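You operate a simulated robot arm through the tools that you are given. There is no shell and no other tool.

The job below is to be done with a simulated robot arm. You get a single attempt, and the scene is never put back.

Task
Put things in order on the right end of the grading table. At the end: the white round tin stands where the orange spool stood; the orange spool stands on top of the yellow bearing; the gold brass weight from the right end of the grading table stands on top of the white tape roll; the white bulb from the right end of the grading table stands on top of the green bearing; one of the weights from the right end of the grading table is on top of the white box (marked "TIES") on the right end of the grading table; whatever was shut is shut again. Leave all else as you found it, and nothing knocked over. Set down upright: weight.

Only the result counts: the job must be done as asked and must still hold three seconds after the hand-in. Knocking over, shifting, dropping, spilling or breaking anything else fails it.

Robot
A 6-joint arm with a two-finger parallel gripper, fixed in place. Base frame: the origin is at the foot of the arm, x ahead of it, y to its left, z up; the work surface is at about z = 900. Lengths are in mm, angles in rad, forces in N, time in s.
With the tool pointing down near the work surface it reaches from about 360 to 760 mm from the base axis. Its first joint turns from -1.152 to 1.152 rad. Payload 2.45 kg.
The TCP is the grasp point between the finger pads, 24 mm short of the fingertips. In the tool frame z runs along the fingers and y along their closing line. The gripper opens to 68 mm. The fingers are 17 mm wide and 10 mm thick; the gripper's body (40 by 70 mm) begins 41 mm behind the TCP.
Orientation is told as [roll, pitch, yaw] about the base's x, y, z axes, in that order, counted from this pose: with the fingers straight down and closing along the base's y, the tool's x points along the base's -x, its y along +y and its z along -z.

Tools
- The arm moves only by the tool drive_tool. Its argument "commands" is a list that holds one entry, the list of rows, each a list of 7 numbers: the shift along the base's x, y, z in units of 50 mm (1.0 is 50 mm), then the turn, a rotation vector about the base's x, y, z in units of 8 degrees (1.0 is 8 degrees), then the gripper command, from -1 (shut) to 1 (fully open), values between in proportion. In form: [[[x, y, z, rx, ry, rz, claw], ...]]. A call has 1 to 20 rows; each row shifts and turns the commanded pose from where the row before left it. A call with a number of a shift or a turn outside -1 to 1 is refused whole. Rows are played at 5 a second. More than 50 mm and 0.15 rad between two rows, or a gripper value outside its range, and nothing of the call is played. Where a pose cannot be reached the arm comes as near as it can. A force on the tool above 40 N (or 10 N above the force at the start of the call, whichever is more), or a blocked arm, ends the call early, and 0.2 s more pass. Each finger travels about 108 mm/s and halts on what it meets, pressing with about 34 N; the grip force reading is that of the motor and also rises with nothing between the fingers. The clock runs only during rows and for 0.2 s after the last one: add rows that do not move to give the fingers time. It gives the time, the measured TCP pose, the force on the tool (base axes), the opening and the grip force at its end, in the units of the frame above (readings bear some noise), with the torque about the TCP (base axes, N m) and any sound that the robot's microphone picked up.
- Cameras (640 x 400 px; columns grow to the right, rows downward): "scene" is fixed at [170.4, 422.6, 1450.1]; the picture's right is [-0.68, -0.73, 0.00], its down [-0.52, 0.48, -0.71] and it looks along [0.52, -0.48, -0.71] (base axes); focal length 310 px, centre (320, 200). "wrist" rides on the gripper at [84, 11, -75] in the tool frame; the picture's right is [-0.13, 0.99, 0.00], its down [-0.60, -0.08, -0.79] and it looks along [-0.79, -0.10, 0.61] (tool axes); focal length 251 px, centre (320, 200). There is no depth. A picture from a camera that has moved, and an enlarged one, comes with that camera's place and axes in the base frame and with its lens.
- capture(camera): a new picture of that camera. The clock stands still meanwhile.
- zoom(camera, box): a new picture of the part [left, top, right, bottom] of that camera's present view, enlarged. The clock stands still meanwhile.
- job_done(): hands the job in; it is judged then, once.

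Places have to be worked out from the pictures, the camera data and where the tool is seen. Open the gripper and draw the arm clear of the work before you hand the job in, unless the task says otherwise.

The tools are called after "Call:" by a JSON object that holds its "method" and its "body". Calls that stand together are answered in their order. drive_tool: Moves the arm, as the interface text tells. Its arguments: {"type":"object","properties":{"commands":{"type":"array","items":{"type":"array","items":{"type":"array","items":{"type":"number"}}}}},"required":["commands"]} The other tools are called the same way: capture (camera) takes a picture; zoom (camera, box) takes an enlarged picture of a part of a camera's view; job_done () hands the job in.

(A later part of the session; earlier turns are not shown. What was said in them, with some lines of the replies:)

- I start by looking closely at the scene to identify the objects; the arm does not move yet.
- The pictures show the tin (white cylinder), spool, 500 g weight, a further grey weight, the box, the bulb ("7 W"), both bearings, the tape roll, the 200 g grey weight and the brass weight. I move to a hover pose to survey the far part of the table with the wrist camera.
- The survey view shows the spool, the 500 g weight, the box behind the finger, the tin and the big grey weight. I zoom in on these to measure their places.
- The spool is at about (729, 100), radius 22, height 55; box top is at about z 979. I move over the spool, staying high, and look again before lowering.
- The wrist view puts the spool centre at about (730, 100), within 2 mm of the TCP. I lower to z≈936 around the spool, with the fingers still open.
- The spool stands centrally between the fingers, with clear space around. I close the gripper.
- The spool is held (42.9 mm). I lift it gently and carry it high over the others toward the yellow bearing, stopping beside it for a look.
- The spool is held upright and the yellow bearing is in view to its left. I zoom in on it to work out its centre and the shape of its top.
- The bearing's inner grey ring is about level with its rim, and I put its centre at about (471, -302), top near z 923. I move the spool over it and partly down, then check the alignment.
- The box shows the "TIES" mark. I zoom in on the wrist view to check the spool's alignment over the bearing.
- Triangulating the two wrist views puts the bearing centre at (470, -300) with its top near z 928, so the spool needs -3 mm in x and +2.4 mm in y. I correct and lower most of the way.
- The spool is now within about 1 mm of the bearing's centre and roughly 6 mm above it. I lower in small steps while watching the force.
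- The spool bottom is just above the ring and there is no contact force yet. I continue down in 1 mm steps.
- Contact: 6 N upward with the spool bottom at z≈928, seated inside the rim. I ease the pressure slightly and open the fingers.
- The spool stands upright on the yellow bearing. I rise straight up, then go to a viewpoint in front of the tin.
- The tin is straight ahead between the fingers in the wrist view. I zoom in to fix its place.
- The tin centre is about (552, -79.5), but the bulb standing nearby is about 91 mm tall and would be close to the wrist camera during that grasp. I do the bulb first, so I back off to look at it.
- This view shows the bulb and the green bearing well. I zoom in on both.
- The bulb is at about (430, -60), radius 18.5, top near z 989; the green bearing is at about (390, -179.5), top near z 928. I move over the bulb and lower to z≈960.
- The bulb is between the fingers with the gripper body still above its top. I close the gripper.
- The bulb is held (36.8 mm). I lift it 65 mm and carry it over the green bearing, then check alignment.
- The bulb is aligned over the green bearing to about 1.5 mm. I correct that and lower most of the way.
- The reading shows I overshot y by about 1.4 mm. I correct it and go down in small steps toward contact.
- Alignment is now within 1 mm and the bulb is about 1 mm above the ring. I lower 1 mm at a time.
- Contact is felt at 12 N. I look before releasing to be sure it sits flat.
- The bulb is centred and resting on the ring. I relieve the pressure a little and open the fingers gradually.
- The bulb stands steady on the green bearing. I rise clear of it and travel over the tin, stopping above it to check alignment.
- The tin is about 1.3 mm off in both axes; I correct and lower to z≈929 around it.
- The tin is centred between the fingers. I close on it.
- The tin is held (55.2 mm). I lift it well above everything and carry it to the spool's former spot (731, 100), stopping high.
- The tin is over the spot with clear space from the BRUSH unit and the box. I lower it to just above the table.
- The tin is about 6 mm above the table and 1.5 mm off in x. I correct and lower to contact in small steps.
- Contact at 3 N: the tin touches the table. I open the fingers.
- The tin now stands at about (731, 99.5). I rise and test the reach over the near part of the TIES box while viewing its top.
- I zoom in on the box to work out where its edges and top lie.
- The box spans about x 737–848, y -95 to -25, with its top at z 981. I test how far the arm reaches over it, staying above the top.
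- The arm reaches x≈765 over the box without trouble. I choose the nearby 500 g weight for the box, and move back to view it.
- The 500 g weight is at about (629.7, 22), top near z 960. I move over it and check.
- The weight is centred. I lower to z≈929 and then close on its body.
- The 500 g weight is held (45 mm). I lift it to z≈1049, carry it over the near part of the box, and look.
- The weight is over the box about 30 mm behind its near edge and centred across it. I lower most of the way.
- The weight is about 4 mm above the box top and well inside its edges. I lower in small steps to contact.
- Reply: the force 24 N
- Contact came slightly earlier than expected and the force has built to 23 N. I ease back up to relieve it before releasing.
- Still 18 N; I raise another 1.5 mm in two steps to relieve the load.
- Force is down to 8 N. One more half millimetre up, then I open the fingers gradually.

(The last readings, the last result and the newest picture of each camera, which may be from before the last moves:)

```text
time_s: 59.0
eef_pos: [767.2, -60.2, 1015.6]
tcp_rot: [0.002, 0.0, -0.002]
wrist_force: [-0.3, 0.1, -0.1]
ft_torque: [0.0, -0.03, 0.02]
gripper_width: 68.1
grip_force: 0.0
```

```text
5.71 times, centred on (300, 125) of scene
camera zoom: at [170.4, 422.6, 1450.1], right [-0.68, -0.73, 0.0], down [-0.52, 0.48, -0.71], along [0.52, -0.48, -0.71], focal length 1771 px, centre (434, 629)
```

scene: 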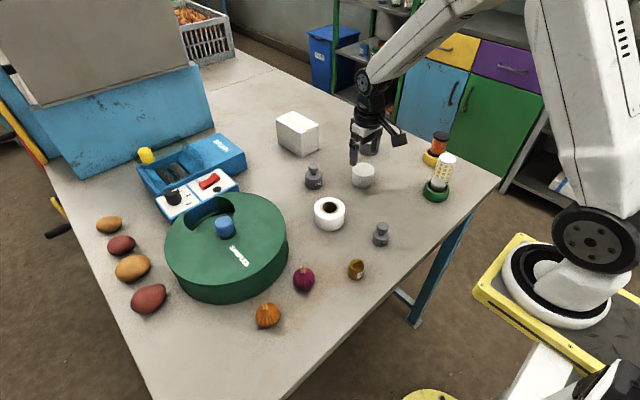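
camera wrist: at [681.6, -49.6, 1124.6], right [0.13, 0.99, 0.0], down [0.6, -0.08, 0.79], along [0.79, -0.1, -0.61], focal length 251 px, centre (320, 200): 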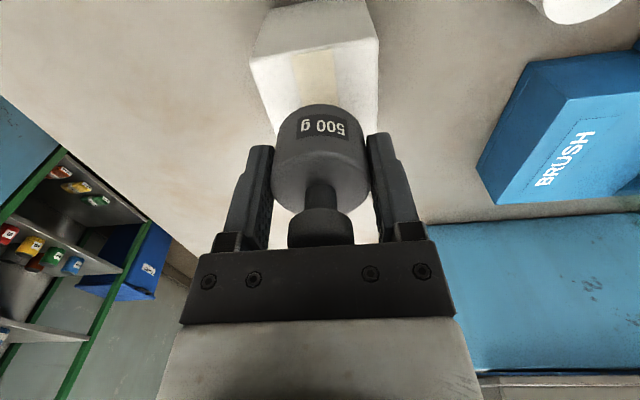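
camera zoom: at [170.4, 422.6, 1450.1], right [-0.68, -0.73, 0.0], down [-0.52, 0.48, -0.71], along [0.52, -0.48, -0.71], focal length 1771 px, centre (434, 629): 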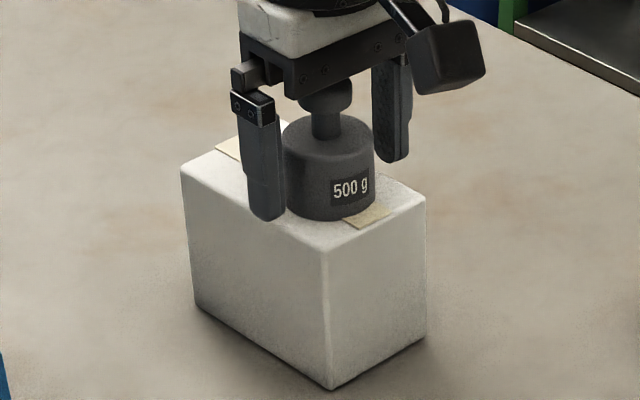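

The 500 g weight stands on the box and the box has not shifted. I rise clear and travel to above the brass weight.

Call:
{"method": "drive_tool", "body": {"commands": [[[0, 0, 0.3, 0, 0, 0, 1], [0, 0, 0.6, 0, 0, 0, 1], [0, 0, 0.6, 0, 0, 0, 1], [-0.4, 0.2, 0, 0, 0, 0, 1], [-0.75, 0.39, 0, 0, 0, 0, 1], [-0.75, 0.39, 0, 0, 0, 0, 1], [-0.75, 0.39, 0, 0, 0, 0, 1], [-0.75, 0.39, 0, 0, 0, 0, 1], [-0.75, 0.39, 0, 0, 0, 0, 1], [-0.75, 0.39, 0, 0, 0, 0, 1], [-0.75, 0.39, 0, 0, 0, 0, 1], [-0.75, 0.39, 0, 0, 0, 0, 1], [-0.75, 0.39, 0, 0, 0, 0, 1], [-0.75, 0.39, 0, 0, 0, 0, 1], [0, 0, -0.5, 0, 0, 0, 1], [0, 0, 0, 0, 0, 0, 1], [0, 0, 0, 0, 0, 0, 1]]]}}

Call:
{"method": "capture", "body": {"camera": "wrist"}}

Call:
{"method": "capture", "body": {"camera": "scene"}}

```text
time_s: 62.6
eef_pos: [364.7, 143.4, 1063.9]
tcp_rot: [0.0, 0.0, 0.0]
wrist_force: [-0.4, 0.2, -0.5]
ft_torque: [-0.02, -0.02, 0.01]
gripper_width: 68.2
grip_force: 0.0
out of reach, approached as far as the arm can: row 3
```

```text
taken
camera wrist: at [281.2, 154.7, 1137.2], right [0.13, 0.99, 0.0], down [0.6, -0.08, 0.79], along [0.79, -0.1, -0.61], focal length 251 px, centre (320, 200)
```

wrist: 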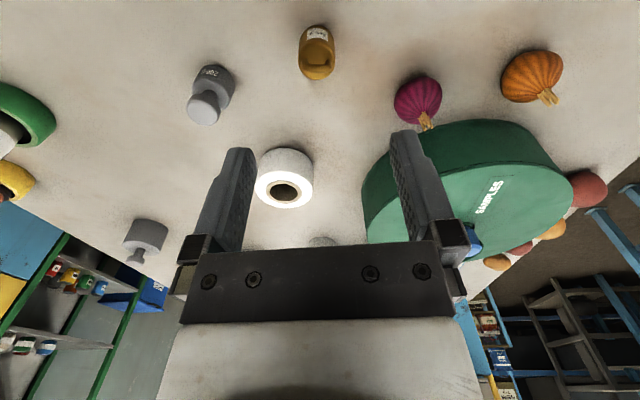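

```text
taken
```

scene: 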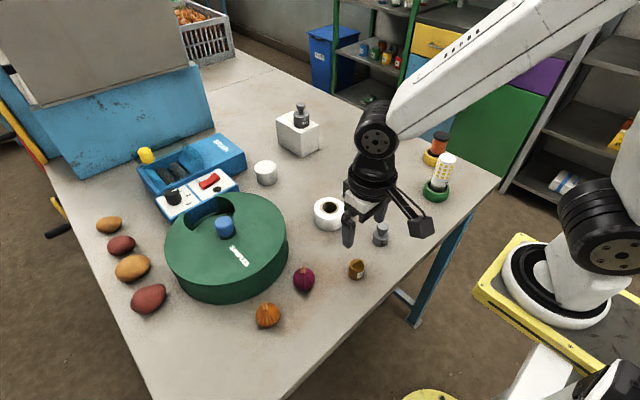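

Everything placed so far stands well. I zoom in on the brass weight and the tape roll.

Call:
{"method": "zoom", "body": {"camera": "wrist", "box": [270, 10, 370, 100]}}

Call:
{"method": "zoom", "body": {"camera": "wrist", "box": [230, 130, 340, 220]}}

Call:
{"method": "zoom", "body": {"camera": "scene", "box": [300, 190, 370, 290]}}

```text
4.44 times, centred on (320, 55) of wrist
camera zoom: at [281.2, 154.7, 1137.2], right [0.13, 0.99, 0.0], down [0.6, -0.08, 0.79], along [0.79, -0.1, -0.61], focal length 1118 px, centre (320, 844)
```

zoom: 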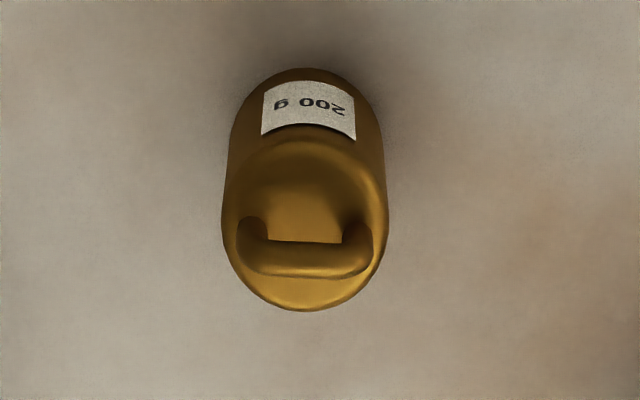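

```text
4.44 times, centred on (285, 175) of wrist
camera zoom: at [281.2, 154.7, 1137.2], right [0.13, 0.99, 0.0], down [0.6, -0.08, 0.79], along [0.79, -0.1, -0.61], focal length 1118 px, centre (476, 311)
```

zoom: 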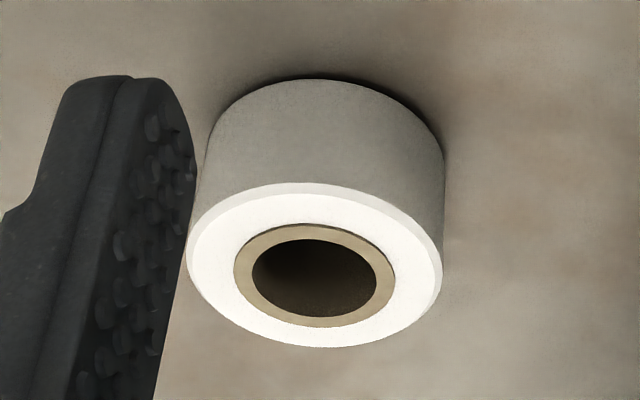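

```text
4.00 times, centred on (335, 240) of scene
camera zoom: at [170.4, 422.6, 1450.1], right [-0.68, -0.73, 0.0], down [-0.52, 0.48, -0.71], along [0.52, -0.48, -0.71], focal length 1240 px, centre (260, 40)
```

zoom: 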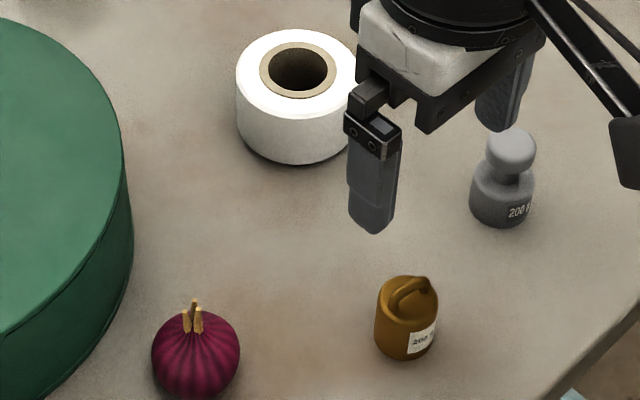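

The brass weight is at about (370, 140), radius ~14.5, but the roll's hole is about 34 mm wide, so a centred weight would drop in; it must sit off-centre on the ring. I go closer to the roll to see its top surface and exact place.

Call:
{"method": "drive_tool", "body": {"commands": [[[0.7, -0.3, 0, 0, 0, 0, 1], [0.7, -0.3, -0.3, 0, 0, 0, 1], [0.7, -0.3, -0.4, 0, 0, 0, 1], [0.6, -0.3, -0.5, 0, 0, 0, 1], [0, 0, 0, 0, 0, 0, 1], [0, 0, 0, 0, 0, 0, 1]]]}}

Call:
{"method": "zoom", "body": {"camera": "wrist", "box": [240, 20, 400, 140]}}

Call:
{"method": "zoom", "body": {"camera": "wrist", "box": [280, 60, 360, 120]}}

Call:
{"method": "zoom", "body": {"camera": "scene", "box": [300, 180, 360, 240]}}

```text
time_s: 64.0
eef_pos: [499.9, 83.6, 1002.9]
tcp_rot: [-0.001, 0.0, 0.002]
wrist_force: [0.3, 1.3, 0.4]
ft_torque: [0.01, -0.01, -0.01]
gripper_width: 67.9
grip_force: 0.0
```

```text
3.33 times, centred on (320, 80) of wrist
camera zoom: at [416.2, 95.4, 1077.2], right [0.13, 0.99, 0.0], down [0.6, -0.08, 0.79], along [0.79, -0.1, -0.61], focal length 838 px, centre (320, 600)
```

zoom: 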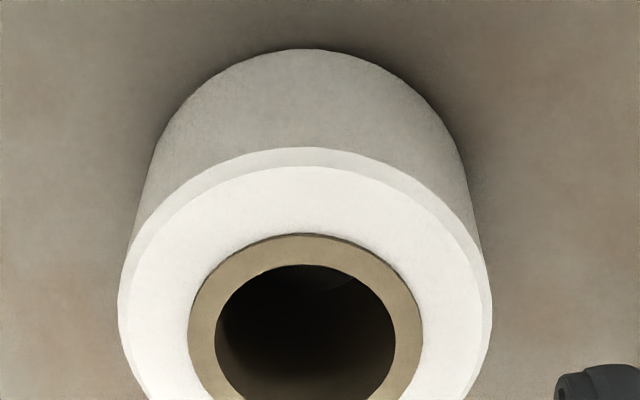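

```text
6.67 times, centred on (320, 90) of wrist
camera zoom: at [416.2, 95.4, 1077.2], right [0.13, 0.99, 0.0], down [0.6, -0.08, 0.79], along [0.79, -0.1, -0.61], focal length 1676 px, centre (320, 933)
```

zoom: 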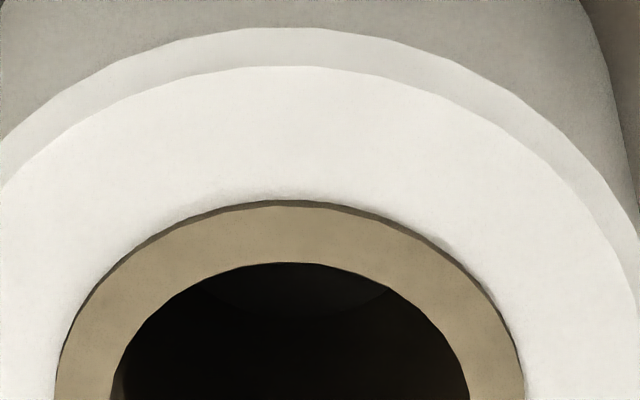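

```text
6.67 times, centred on (330, 210) of scene
camera zoom: at [170.4, 422.6, 1450.1], right [-0.68, -0.73, 0.0], down [-0.52, 0.48, -0.71], along [0.52, -0.48, -0.71], focal length 2067 px, centre (253, 133)
```

zoom: 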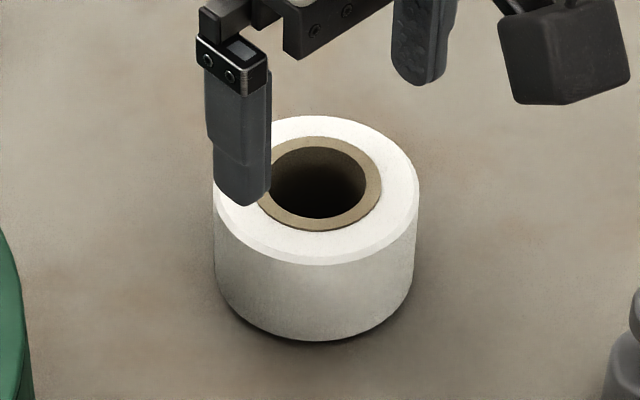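

The roll's centre works out to (512, 80), top z≈942, hole radius 17, with the cardboard core slightly proud (radius 17–22). The weight should go with its centre about 17 mm off the roll's centre so it rests stably on the core ring. Now I go above the brass weight.

Call:
{"method": "drive_tool", "body": {"commands": [[[-0.65, 0.28, 0, 0, 0, 0, 1], [-0.65, 0.28, 0, 0, 0, 0, 1], [-0.65, 0.28, 0, 0, 0, 0, 1], [-0.65, 0.28, 0, 0, 0, 0, 1], [0, 0, 0, 0, 0, 0, 1], [0, 0, 0, 0, 0, 0, 1]]]}}

Call:
{"method": "capture", "body": {"camera": "wrist"}}

Call:
{"method": "zoom", "body": {"camera": "wrist", "box": [260, 20, 380, 120]}}

```text
time_s: 65.4
eef_pos: [369.2, 140.8, 1003.4]
tcp_rot: [-0.001, 0.0, 0.0]
wrist_force: [0.0, -0.3, 0.6]
ft_torque: [0.02, 0.01, 0.01]
gripper_width: 68.0
grip_force: 0.0
```

```text
taken
camera wrist: at [285.8, 153.0, 1078.9], right [0.13, 0.99, 0.0], down [0.6, -0.08, 0.79], along [0.79, -0.1, -0.61], focal length 251 px, centre (320, 200)
```

wrist: 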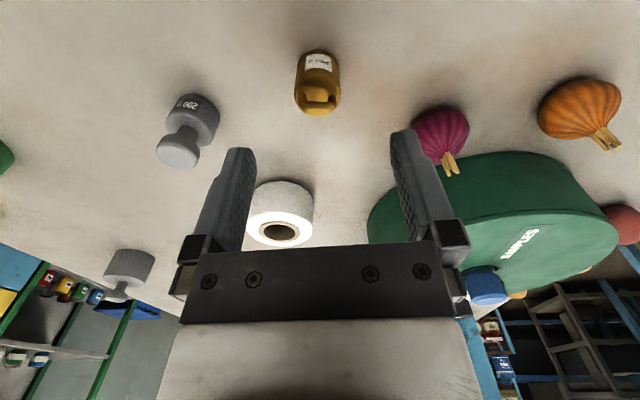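

```text
4.00 times, centred on (320, 70) of wrist
camera zoom: at [285.8, 153.0, 1078.9], right [0.13, 0.99, 0.0], down [0.6, -0.08, 0.79], along [0.79, -0.1, -0.61], focal length 1006 px, centre (320, 720)
```

zoom: 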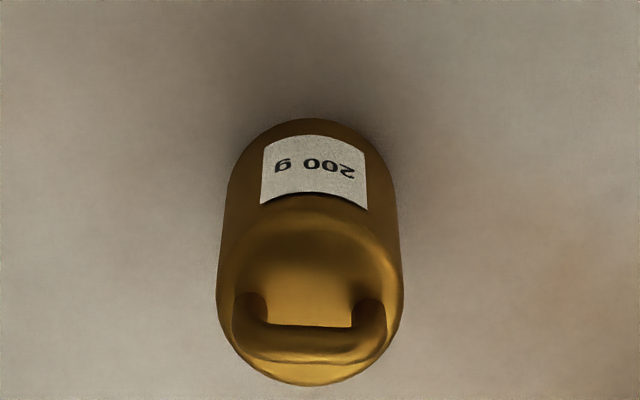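

The brass weight is 1.7 mm off in y; I correct, lower to z≈932 and look before closing.

Call:
{"method": "drive_tool", "body": {"commands": [[[0, -0.034, -0.4, 0, 0, 0, 1], [0, 0, -0.5, 0, 0, 0, 1], [0, 0, -0.4, 0, 0, 0, 1], [0, 0, -0.14, 0, 0, 0, 1], [0, 0, 0, 0, 0, 0, 1], [0, 0, 0, 0, 0, 0, 1]]]}}

Call:
{"method": "capture", "body": {"camera": "wrist"}}

Call:
{"method": "zoom", "body": {"camera": "scene", "box": [320, 230, 400, 300]}}

```text
time_s: 66.8
eef_pos: [369.5, 140.9, 931.9]
tcp_rot: [0.001, 0.0, 0.0]
wrist_force: [-0.2, -0.1, 0.4]
ft_torque: [0.01, -0.01, -0.01]
gripper_width: 68.2
grip_force: 0.1
```

```text
taken
camera wrist: at [286.3, 151.6, 1006.8], right [0.13, 0.99, 0.0], down [0.6, -0.08, 0.79], along [0.79, -0.1, -0.61], focal length 251 px, centre (320, 200)
```

wrist: 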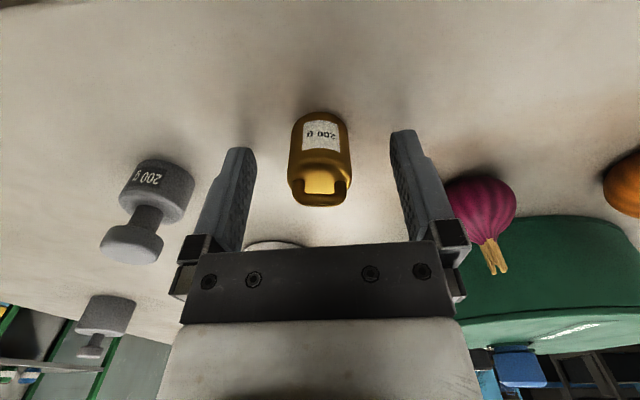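

```text
5.71 times, centred on (360, 265) of scene
camera zoom: at [170.4, 422.6, 1450.1], right [-0.68, -0.73, 0.0], down [-0.52, 0.48, -0.71], along [0.52, -0.48, -0.71], focal length 1771 px, centre (91, -171)
```

zoom: 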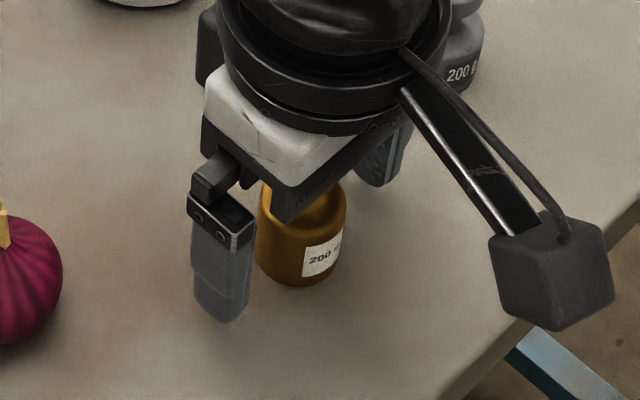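

The brass weight is centred between the fingers, with the onion well clear. I close.

Call:
{"method": "drive_tool", "body": {"commands": [[[0, 0, 0, 0, 0, 0, 0.2], [0, 0, 0, 0, 0, 0, -1], [0, 0, 0, 0, 0, 0, -1], [0, 0, 0, 0, 0, 0, -1]]]}}

Call:
{"method": "zoom", "body": {"camera": "wrist", "box": [220, 70, 420, 250]}}

```text
time_s: 67.8
eef_pos: [369.8, 139.9, 931.6]
tcp_rot: [0.001, 0.001, 0.0]
wrist_force: [0.1, -0.6, 0.3]
ft_torque: [-0.01, -0.01, -0.04]
gripper_width: 29.5
grip_force: 33.8
```

```text
2.22 times, centred on (320, 160) of wrist
camera zoom: at [286.3, 151.5, 1006.8], right [0.13, 0.99, 0.0], down [0.6, -0.08, 0.79], along [0.79, -0.1, -0.61], focal length 559 px, centre (320, 289)
```

zoom: 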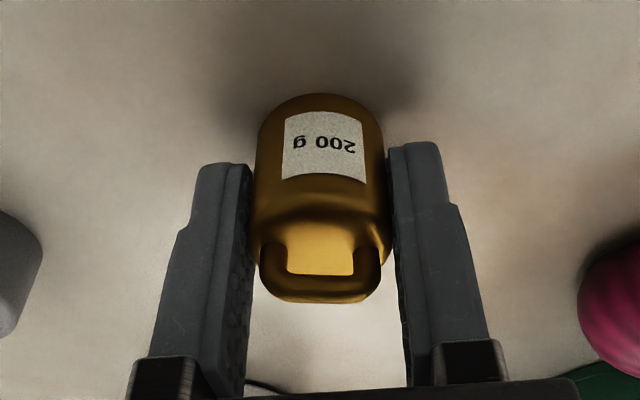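

The brass weight is held (29.5 mm). I lift it 80 mm and carry it to the near side of the roll's ring, then check.

Call:
{"method": "drive_tool", "body": {"commands": [[[0, 0, 0.2, 0, 0, 0, -1], [0, 0, 0.5, 0, 0, 0, -1], [0, 0, 0.6, 0, 0, 0, -1], [0, 0, 0.3, 0, 0, 0, -1], [0.3, -0.146, 0, 0, 0, 0, -1], [0.65, -0.315, 0, 0, 0, 0, -1], [0.65, -0.315, 0, 0, 0, 0, -1], [0.65, -0.315, 0, 0, 0, 0, -1], [0.258, -0.125, 0, 0, 0, 0, -1], [0, 0, 0, 0, 0, 0, -1], [0, 0, 0, 0, 0, 0, -1]]]}}

Call:
{"method": "zoom", "body": {"camera": "wrist", "box": [220, 0, 420, 180]}}

Call:
{"method": "zoom", "body": {"camera": "scene", "box": [300, 170, 370, 240]}}

```text
time_s: 70.2
eef_pos: [497.6, 77.4, 1012.7]
tcp_rot: [0.001, 0.0, 0.0]
wrist_force: [0.2, 0.3, -1.1]
ft_torque: [0.01, -0.02, -0.01]
gripper_width: 29.6
grip_force: 33.7
```

```text
2.22 times, centred on (320, 90) of wrist
camera zoom: at [413.8, 88.6, 1087.2], right [0.13, 0.99, 0.0], down [0.6, -0.08, 0.79], along [0.79, -0.1, -0.61], focal length 559 px, centre (320, 444)
```

zoom: 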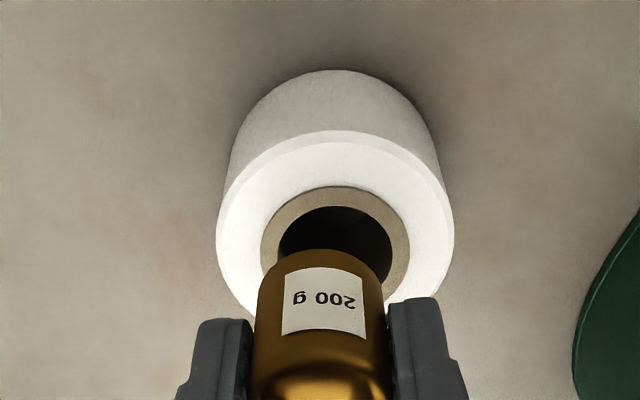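

```text
5.71 times, centred on (335, 205) of scene
camera zoom: at [170.5, 422.6, 1450.1], right [-0.68, -0.73, 0.0], down [-0.52, 0.48, -0.71], along [0.52, -0.48, -0.71], focal length 1771 px, centre (234, 171)
```

zoom: 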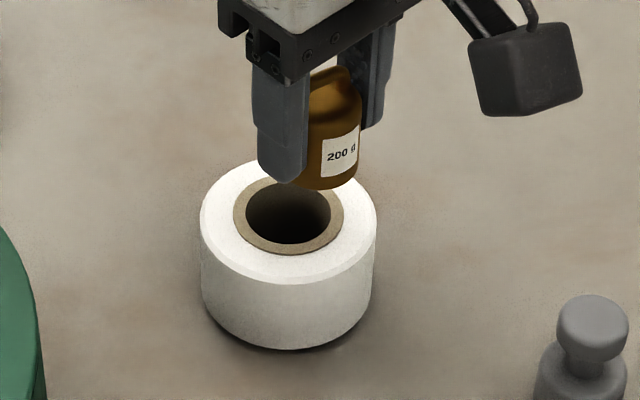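

The roll's centre is confirmed at (512.3, 80). I shift by (-2, +2.3) mm and lower to a few millimetres above the ring.

Call:
{"method": "drive_tool", "body": {"commands": [[[-0.039, 0.046, 0, 0, 0, 0, -1], [0, 0, -0.25, 0, 0, 0, -1], [0, 0, -0.25, 0, 0, 0, -1], [0, 0, -0.12, 0, 0, 0, -1], [0, 0, 0, 0, 0, 0, -1], [0, 0, 0, 0, 0, 0, -1]]]}}

Call:
{"method": "zoom", "body": {"camera": "wrist", "box": [240, 40, 400, 160]}}

Call:
{"method": "zoom", "body": {"camera": "scene", "box": [305, 180, 355, 240]}}

```text
time_s: 71.6
eef_pos: [493.0, 80.0, 982.0]
tcp_rot: [-0.001, 0.0, 0.001]
wrist_force: [-0.2, -0.9, -2.1]
ft_torque: [-0.01, -0.01, -0.02]
gripper_width: 29.5
grip_force: 34.3
```

```text
3.33 times, centred on (320, 100) of wrist
camera zoom: at [409.7, 91.8, 1055.8], right [0.13, 0.99, 0.0], down [0.6, -0.08, 0.79], along [0.79, -0.1, -0.61], focal length 838 px, centre (320, 533)
```

zoom: 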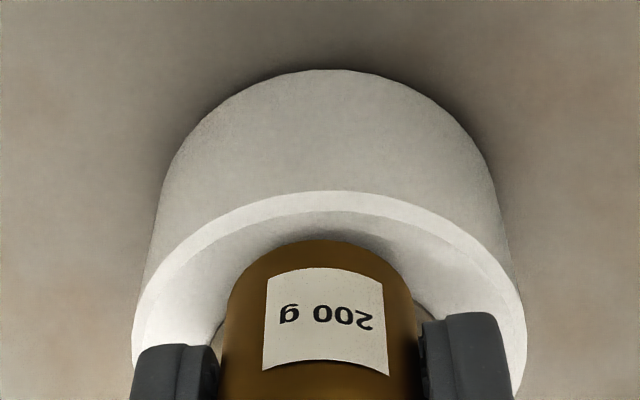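

```text
6.67 times, centred on (330, 210) of scene
camera zoom: at [170.5, 422.6, 1450.1], right [-0.68, -0.73, 0.0], down [-0.52, 0.48, -0.71], along [0.52, -0.48, -0.71], focal length 2067 px, centre (253, 133)
```

zoom: 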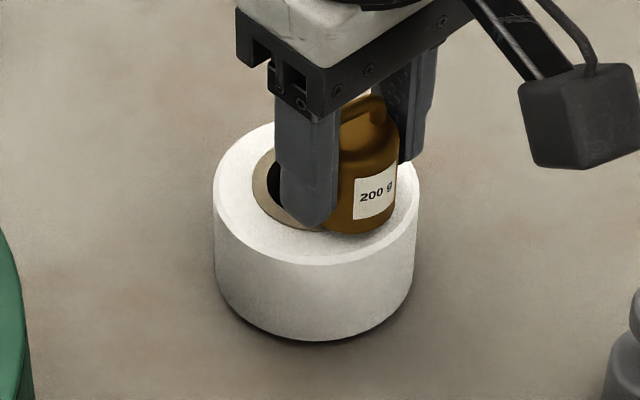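

The weight is 2 mm too near in x; I nudge it and lower 3 mm more, then verify again.

Call:
{"method": "drive_tool", "body": {"commands": [[[0.042, -0.014, 0, 0, 0, 0, -1], [0, 0, -0.06, 0, 0, 0, -1], [0, 0, 0, 0, 0, 0, -1], [0, 0, 0, 0, 0, 0, -1]]]}}

Call:
{"method": "zoom", "body": {"camera": "wrist", "box": [240, 40, 400, 160]}}

```text
time_s: 72.6
eef_pos: [495.6, 80.8, 977.8]
tcp_rot: [0.001, 0.001, 0.0]
wrist_force: [-0.5, -0.1, -2.3]
ft_torque: [0.01, -0.01, -0.01]
gripper_width: 29.7
grip_force: 34.0
```

```text
3.33 times, centred on (320, 100) of wrist
camera zoom: at [412.2, 91.2, 1052.2], right [0.13, 0.99, 0.0], down [0.6, -0.08, 0.79], along [0.79, -0.1, -0.61], focal length 838 px, centre (320, 533)
```

zoom: 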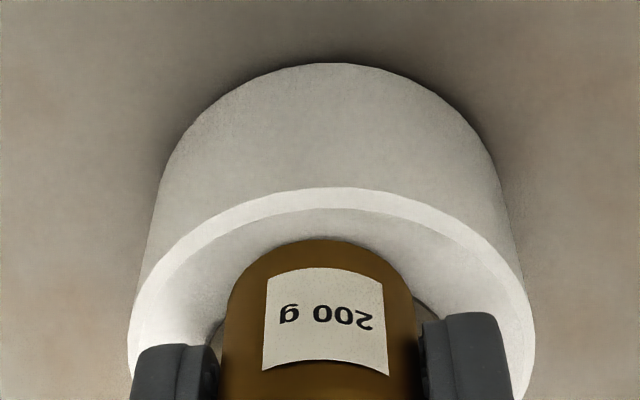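

The weight's centre is now 16.5 mm from the roll's centre, as planned, and about 3.5 mm above the core. I lower in small steps to contact.

Call:
{"method": "drive_tool", "body": {"commands": [[[0, 0, -0.03, 0, 0, 0, -1], [0, 0, -0.02, 0, 0, 0, -1], [0, 0, 0, 0, 0, 0, -1]]]}}

```text
time_s: 73.4
eef_pos: [495.5, 79.5, 977.5]
tcp_rot: [0.0, -0.001, 0.001]
wrist_force: [-7.1, -1.9, 24.6]
ft_torque: [-0.05, 0.23, -0.04]
gripper_width: 29.5
grip_force: 34.3
```

Contact was reached at 25 N, a little earlier than expected. I check the present pose and picture before easing off.

Call:
{"method": "drive_tool", "body": {"commands": [[[0, 0, 0.03, 0, 0, 0, -1], [0, 0, 0, 0, 0, 0, -1]]]}}

Call:
{"method": "zoom", "body": {"camera": "wrist", "box": [240, 40, 400, 160]}}

Call:
{"method": "zoom", "body": {"camera": "scene", "box": [305, 180, 355, 240]}}

```text
time_s: 74.0
eef_pos: [496.5, 80.1, 978.6]
tcp_rot: [0.001, -0.002, 0.0]
wrist_force: [2.5, -2.7, 9.6]
ft_torque: [-0.14, -0.13, -0.02]
gripper_width: 29.4
grip_force: 34.6
```

```text
3.33 times, centred on (320, 100) of wrist
camera zoom: at [412.7, 91.5, 1051.1], right [0.13, 0.99, 0.0], down [0.6, -0.08, 0.79], along [0.79, -0.1, -0.61], focal length 838 px, centre (320, 533)
```

zoom: 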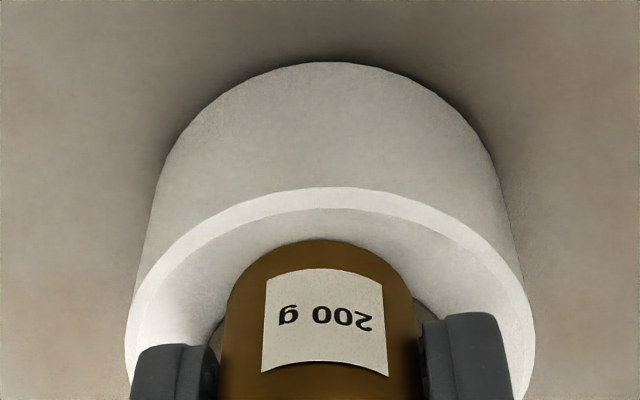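

```text
6.67 times, centred on (330, 210) of scene
camera zoom: at [170.3, 422.5, 1450.1], right [-0.68, -0.73, 0.0], down [-0.52, 0.48, -0.71], along [0.52, -0.48, -0.71], focal length 2067 px, centre (253, 133)
```

zoom: 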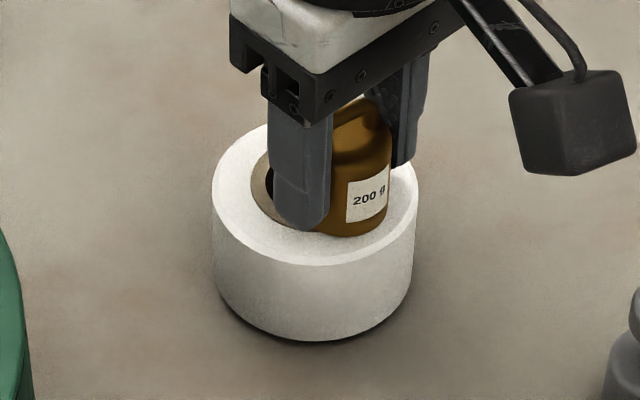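

The ring's top is about 944, which puts the weight's offset nearer 15 mm. I lift 2.5 mm, shift 2 mm outward for a better margin, and come down again gently.

Call:
{"method": "drive_tool", "body": {"commands": [[[0, 0, 0.05, 0, 0, 0, -1], [-0.04, 0, 0, 0, 0, 0, -1], [0, 0, -0.02, 0, 0, 0, -1], [0, 0, 0, 0, 0, 0, -1], [0, 0, 0, 0, 0, 0, -1]]]}}

Call:
{"method": "zoom", "body": {"camera": "wrist", "box": [240, 40, 400, 160]}}

```text
time_s: 75.2
eef_pos: [494.1, 80.4, 977.6]
tcp_rot: [0.002, 0.002, 0.0]
wrist_force: [-0.9, 0.1, -1.7]
ft_torque: [0.01, 0.01, -0.01]
gripper_width: 29.6
grip_force: 34.0
```

```text
3.33 times, centred on (320, 100) of wrist
camera zoom: at [410.6, 91.7, 1052.2], right [0.13, 0.99, 0.0], down [0.6, -0.08, 0.79], along [0.79, -0.1, -0.61], focal length 838 px, centre (320, 533)
```

zoom: 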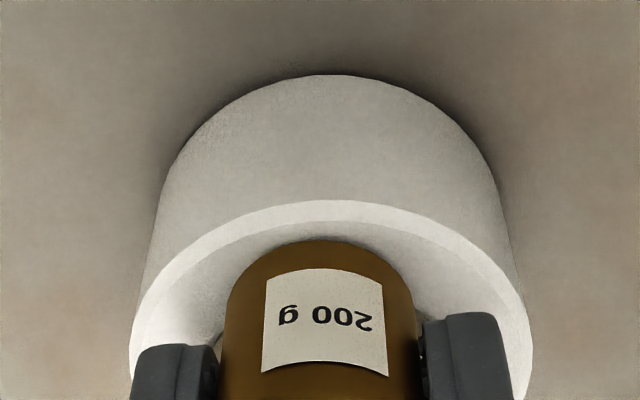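

Now the offset is 16.7 mm and the weight is free, about 1 mm above the ring. I lower 1 mm steps.

Call:
{"method": "drive_tool", "body": {"commands": [[[0, 0, -0.02, 0, 0, 0, -1], [0, 0, 0, 0, 0, 0, -1]]]}}

```text
time_s: 75.8
eef_pos: [494.1, 80.6, 977.4]
tcp_rot: [0.001, 0.003, 0.0]
wrist_force: [-0.7, -0.2, -1.9]
ft_torque: [0.02, -0.01, 0.03]
gripper_width: 29.6
grip_force: 34.1
```

No contact yet; another millimetre down.

Call:
{"method": "drive_tool", "body": {"commands": [[[0, 0, -0.02, 0, 0, 0, -1], [0, 0, 0, 0, 0, 0, -1]]]}}

Call:
{"method": "zoom", "body": {"camera": "scene", "box": [305, 180, 355, 240]}}

```text
time_s: 76.4
eef_pos: [494.6, 80.1, 977.2]
tcp_rot: [0.0, -0.003, 0.0]
wrist_force: [-0.9, 1.9, 9.2]
ft_torque: [0.08, 0.05, 0.01]
gripper_width: 29.6
grip_force: 34.5
```

```text
6.67 times, centred on (330, 210) of scene
camera zoom: at [170.2, 422.6, 1450.1], right [-0.68, -0.73, 0.0], down [-0.52, 0.48, -0.71], along [0.52, -0.48, -0.71], focal length 2067 px, centre (253, 133)
```

zoom: 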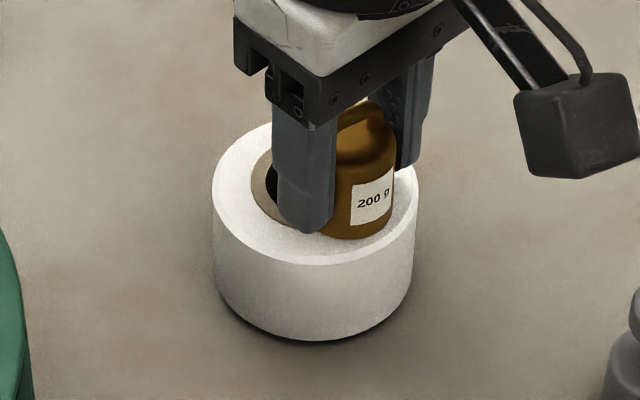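

Contact at 9 N with the weight flat on the ring. I ease off half a millimetre and open only slightly first, to see that it stands.

Call:
{"method": "drive_tool", "body": {"commands": [[[0, 0, 0.01, 0, 0, 0, -1], [0, 0, 0, 0, 0, 0, -0.05], [0, 0, 0, 0, 0, 0, 0.02], [0, 0, 0, 0, 0, 0, 0.02], [0, 0, 0, 0, 0, 0, 0.02]]]}}

Call:
{"method": "zoom", "body": {"camera": "wrist", "box": [220, 40, 420, 240]}}

Call:
{"method": "zoom", "body": {"camera": "scene", "box": [305, 180, 355, 240]}}

```text
time_s: 77.6
eef_pos: [493.6, 79.4, 976.2]
tcp_rot: [0.001, -0.002, 0.0]
wrist_force: [-0.7, 0.0, -0.2]
ft_torque: [0.02, 0.0, -0.02]
gripper_width: 34.8
grip_force: 0.1
```

```text
2.00 times, centred on (320, 140) of wrist
camera zoom: at [410.6, 91.2, 1051.5], right [0.13, 0.99, 0.0], down [0.6, -0.08, 0.79], along [0.79, -0.1, -0.61], focal length 503 px, centre (320, 320)
```

zoom: 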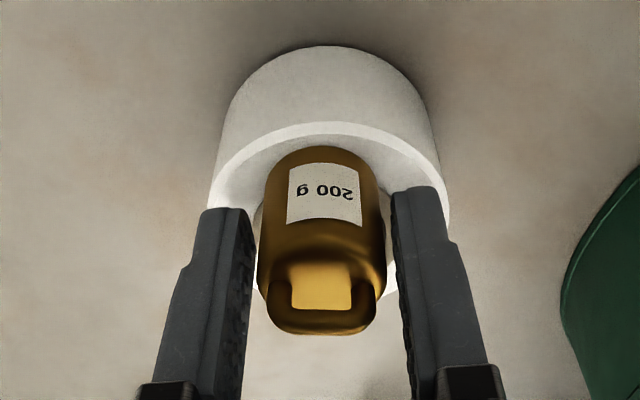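

```text
6.67 times, centred on (330, 210) of scene
camera zoom: at [170.4, 422.6, 1450.1], right [-0.68, -0.73, 0.0], down [-0.52, 0.48, -0.71], along [0.52, -0.48, -0.71], focal length 2067 px, centre (253, 133)
```

zoom: 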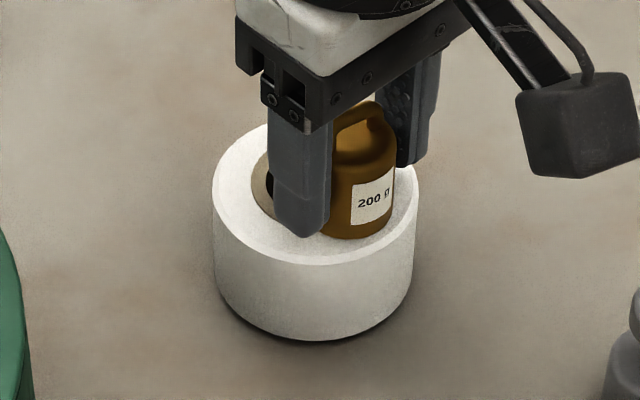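

The weight stands on its own. I open fully, check once more, then rise.

Call:
{"method": "drive_tool", "body": {"commands": [[[0, 0, 0, 0, 0, 0, 0.4], [0, 0, 0, 0, 0, 0, 1], [0, 0, 0, 0, 0, 0, 1], [0, 0, 0.2, 0, 0, 0, 1], [0, 0, 0.5, 0, 0, 0, 1], [0, 0, 0.8, 0, 0, 0, 1], [0, 0, 0.8, 0, 0, 0, 1], [0, 0, 0, 0, 0, 0, 1]]]}}

Call:
{"method": "capture", "body": {"camera": "scene"}}

Call:
{"method": "capture", "body": {"camera": "wrist"}}

```text
time_s: 79.4
eef_pos: [494.1, 81.5, 1092.4]
tcp_rot: [0.0, -0.001, -0.001]
wrist_force: [-0.4, -0.5, -0.7]
ft_torque: [-0.04, 0.01, -0.02]
gripper_width: 67.8
grip_force: 0.2
```

```text
taken
```

scene: 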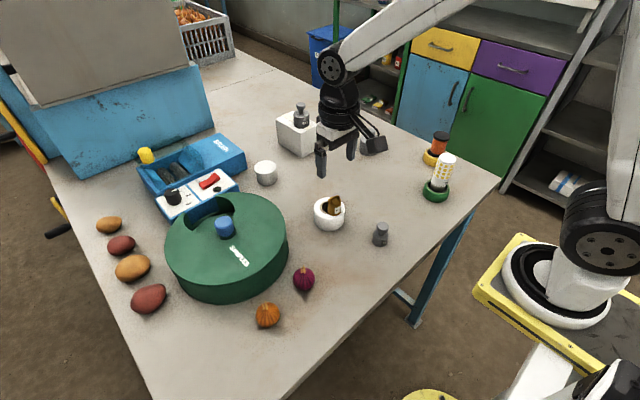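

```text
taken
camera wrist: at [411.3, 91.5, 1166.3], right [0.13, 0.99, 0.0], down [0.6, -0.08, 0.79], along [0.79, -0.1, -0.61], focal length 251 px, centre (320, 200)
```

wrist: 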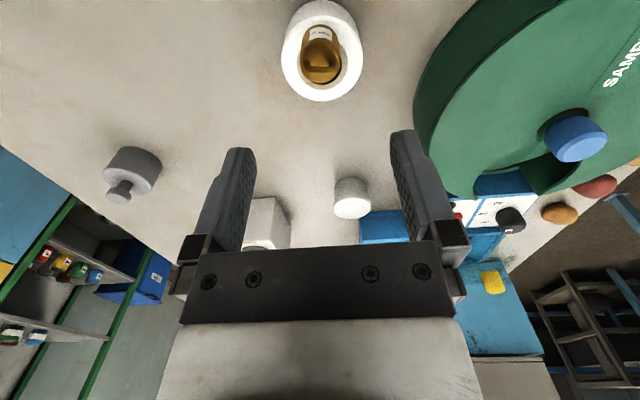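

From afar the brass weight looks a bit tilted; I zoom in to check it and the other placements.

Call:
{"method": "zoom", "body": {"camera": "scene", "box": [305, 180, 355, 240]}}

Call:
{"method": "zoom", "body": {"camera": "wrist", "box": [270, 0, 380, 110]}}

Call:
{"method": "zoom", "body": {"camera": "scene", "box": [400, 110, 480, 210]}}

Call:
{"method": "zoom", "body": {"camera": "scene", "box": [240, 80, 340, 200]}}

```text
6.67 times, centred on (330, 210) of scene
camera zoom: at [170.4, 422.6, 1450.1], right [-0.68, -0.73, 0.0], down [-0.52, 0.48, -0.71], along [0.52, -0.48, -0.71], focal length 2067 px, centre (253, 133)
```

zoom: 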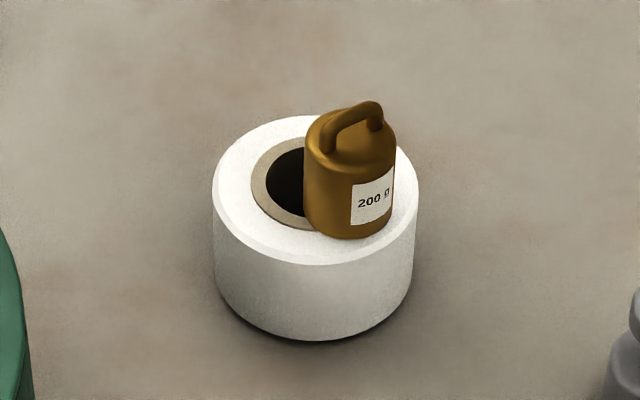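

```text
3.64 times, centred on (325, 55) of wrist
camera zoom: at [411.3, 91.5, 1166.3], right [0.13, 0.99, 0.0], down [0.6, -0.08, 0.79], along [0.79, -0.1, -0.61], focal length 914 px, centre (302, 727)
```

zoom: 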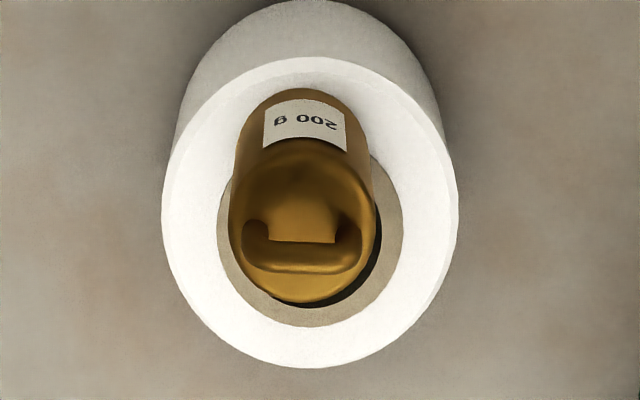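

```text
4.00 times, centred on (440, 160) of scene
camera zoom: at [170.4, 422.6, 1450.1], right [-0.68, -0.73, 0.0], down [-0.52, 0.48, -0.71], along [0.52, -0.48, -0.71], focal length 1240 px, centre (-160, 360)
```

zoom: 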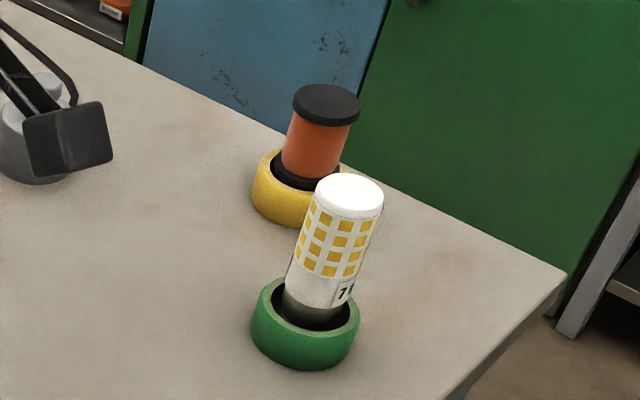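

```text
3.33 times, centred on (290, 140) of scene
camera zoom: at [170.4, 422.6, 1450.1], right [-0.68, -0.73, 0.0], down [-0.52, 0.48, -0.71], along [0.52, -0.48, -0.71], focal length 1033 px, centre (420, 400)
```

zoom: 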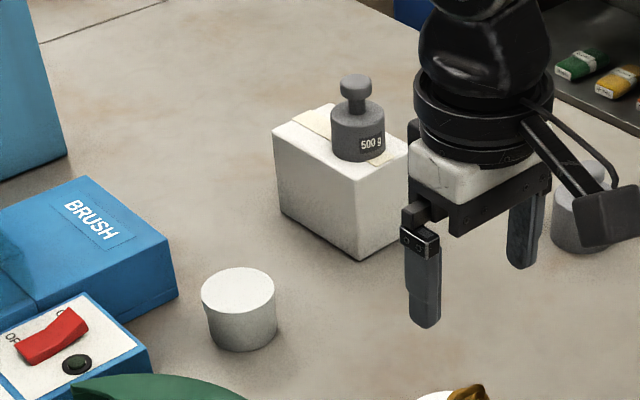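

All placements look upright and in place. I draw the arm back to its starting pose, clear of the work, and make a last check.

Call:
{"method": "drive_tool", "body": {"commands": [[[0, 0, 0.7, 0, 0, 0, 1], [0, 0, 0.6, 0, 0, 0, 1], [-0.55, 0.4, 0, 0, 0, 0, 1], [-0.55, 0.4, 0, 0, 0, 0, 1], [-0.55, 0.45, 0, 0, 0, 0, 1], [0, 0, 0, 0, 0, 0, 1], [0, 0, 0, 0, 0, 0, 1]]]}}

Call:
{"method": "capture", "body": {"camera": "scene"}}

Call:
{"method": "zoom", "body": {"camera": "scene", "box": [410, 120, 470, 210]}}

Call:
{"method": "zoom", "body": {"camera": "scene", "box": [240, 80, 400, 240]}}

Call:
{"method": "capture", "body": {"camera": "wrist"}}

```text
time_s: 81.0
eef_pos: [412.8, 142.1, 1156.8]
tcp_rot: [0.0, 0.0, 0.0]
wrist_force: [-0.7, 1.1, 0.1]
ft_torque: [0.0, -0.02, 0.02]
gripper_width: 67.9
grip_force: 0.1
```

```text
taken
```

scene: 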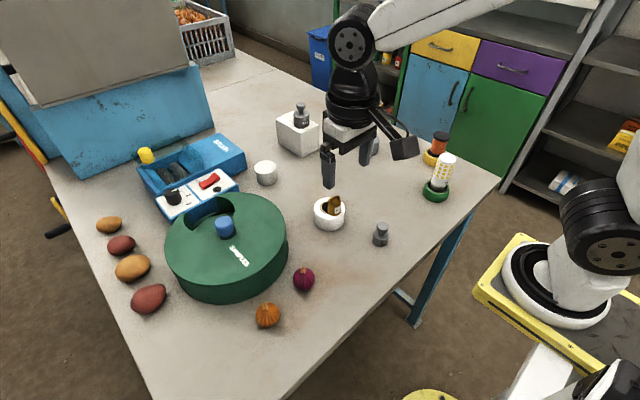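

```text
4.44 times, centred on (440, 165) of scene
camera zoom: at [170.4, 422.6, 1450.1], right [-0.68, -0.73, 0.0], down [-0.52, 0.48, -0.71], along [0.52, -0.48, -0.71], focal length 1378 px, centre (-213, 356)
```

zoom: 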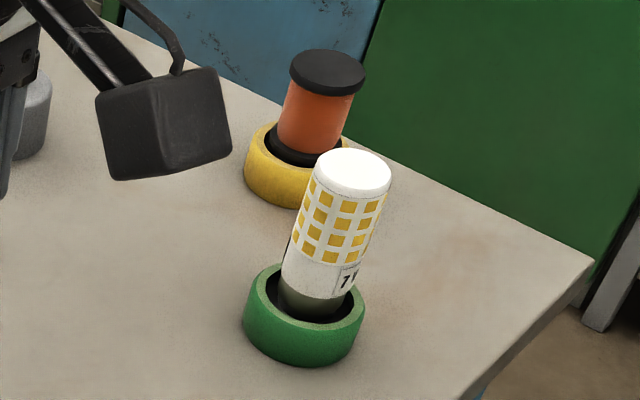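

```text
2.50 times, centred on (320, 160) of scene
camera zoom: at [170.4, 422.6, 1450.1], right [-0.68, -0.73, 0.0], down [-0.52, 0.48, -0.71], along [0.52, -0.48, -0.71], focal length 775 px, centre (320, 300)
```

zoom: 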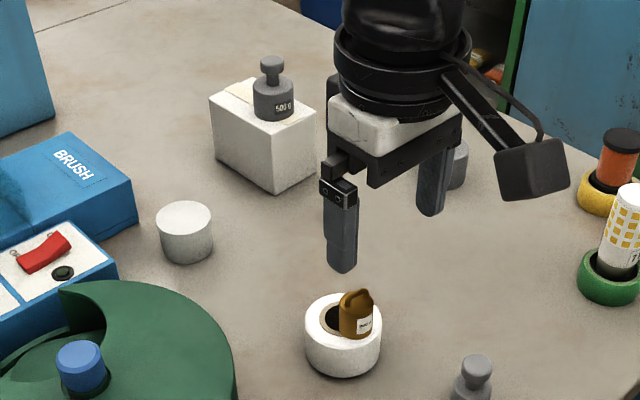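

```text
taken
camera wrist: at [330.1, 152.9, 1232.4], right [0.13, 0.99, 0.0], down [0.6, -0.08, 0.79], along [0.79, -0.1, -0.61], focal length 251 px, centre (320, 200)
```

wrist: 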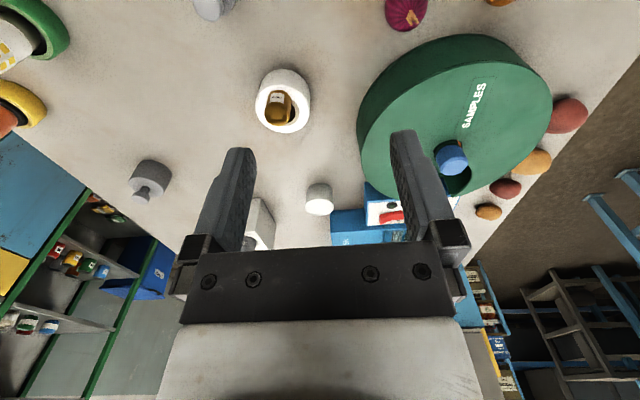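

Everything is where it should be. I take one finer look at the bulb and spool to be sure they sit upright.

Call:
{"method": "zoom", "body": {"camera": "scene", "box": [420, 145, 460, 205]}}

Call:
{"method": "zoom", "body": {"camera": "scene", "box": [415, 125, 455, 170]}}

```text
6.67 times, centred on (440, 175) of scene
camera zoom: at [170.4, 422.6, 1450.1], right [-0.68, -0.73, 0.0], down [-0.52, 0.48, -0.71], along [0.52, -0.48, -0.71], focal length 2067 px, centre (-480, 367)
```

zoom: 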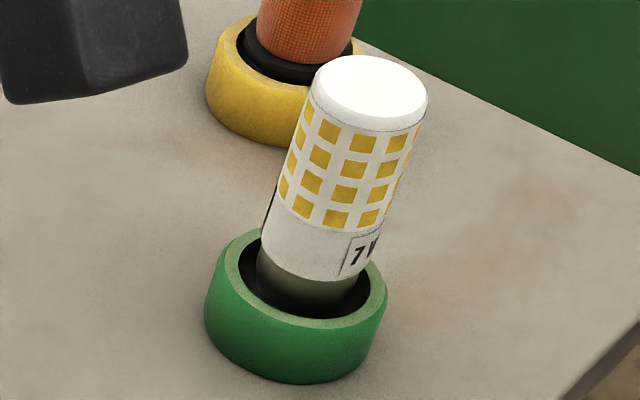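

```text
8.89 times, centred on (435, 148) of scene
camera zoom: at [170.4, 422.6, 1450.1], right [-0.68, -0.73, 0.0], down [-0.52, 0.48, -0.71], along [0.52, -0.48, -0.71], focal length 2756 px, centre (-702, 667)
```

zoom: 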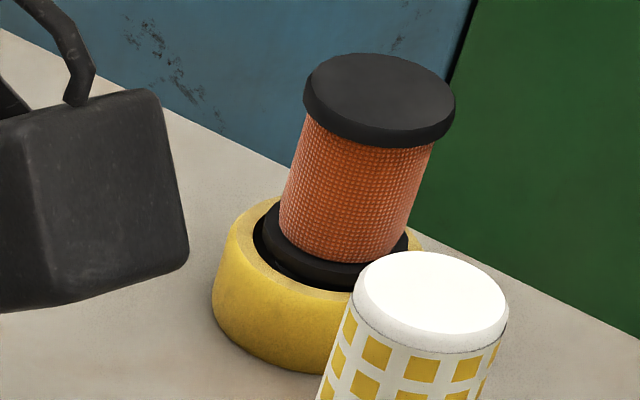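

All five placements are upright and steady, nothing else has moved, nothing was opened, and the open gripper is clear of the work. I hand the job in.

Call:
{"method": "job_done", "body": {}}

```text
The job is handed in.
```

I finished the job and handed it in; I haven't been told how it was judged. In the last pictures, taken just before hand-in, everything I placed was standing upright and nothing else on the table had moved.

- **Orange spool:** on top of the yellow bearing, centred to within about 1 mm.
- **White tin:** where the spool stood, within about 1 mm by my measurements.
- **White bulb:** on top of the green bearing. I took the white "7 W" lamp for the bulb, as nothing else on the table looked like one.
- **Brass weight:** upright on top of the tape roll, but off to one side. The hole in the roll is wider than the weight, so a centred weight would have dropped in. It rests on the ring, about 17 mm from the roll's centre.
- **Weight on the TIES box:** I used the 500 g weight. It stands about 30 mm in from the box's near edge, close to the limit of the arm's reach.

I didn't open anything, so there was nothing to shut again. The gripper is open and the arm is back near its starting pose, clear of the table.
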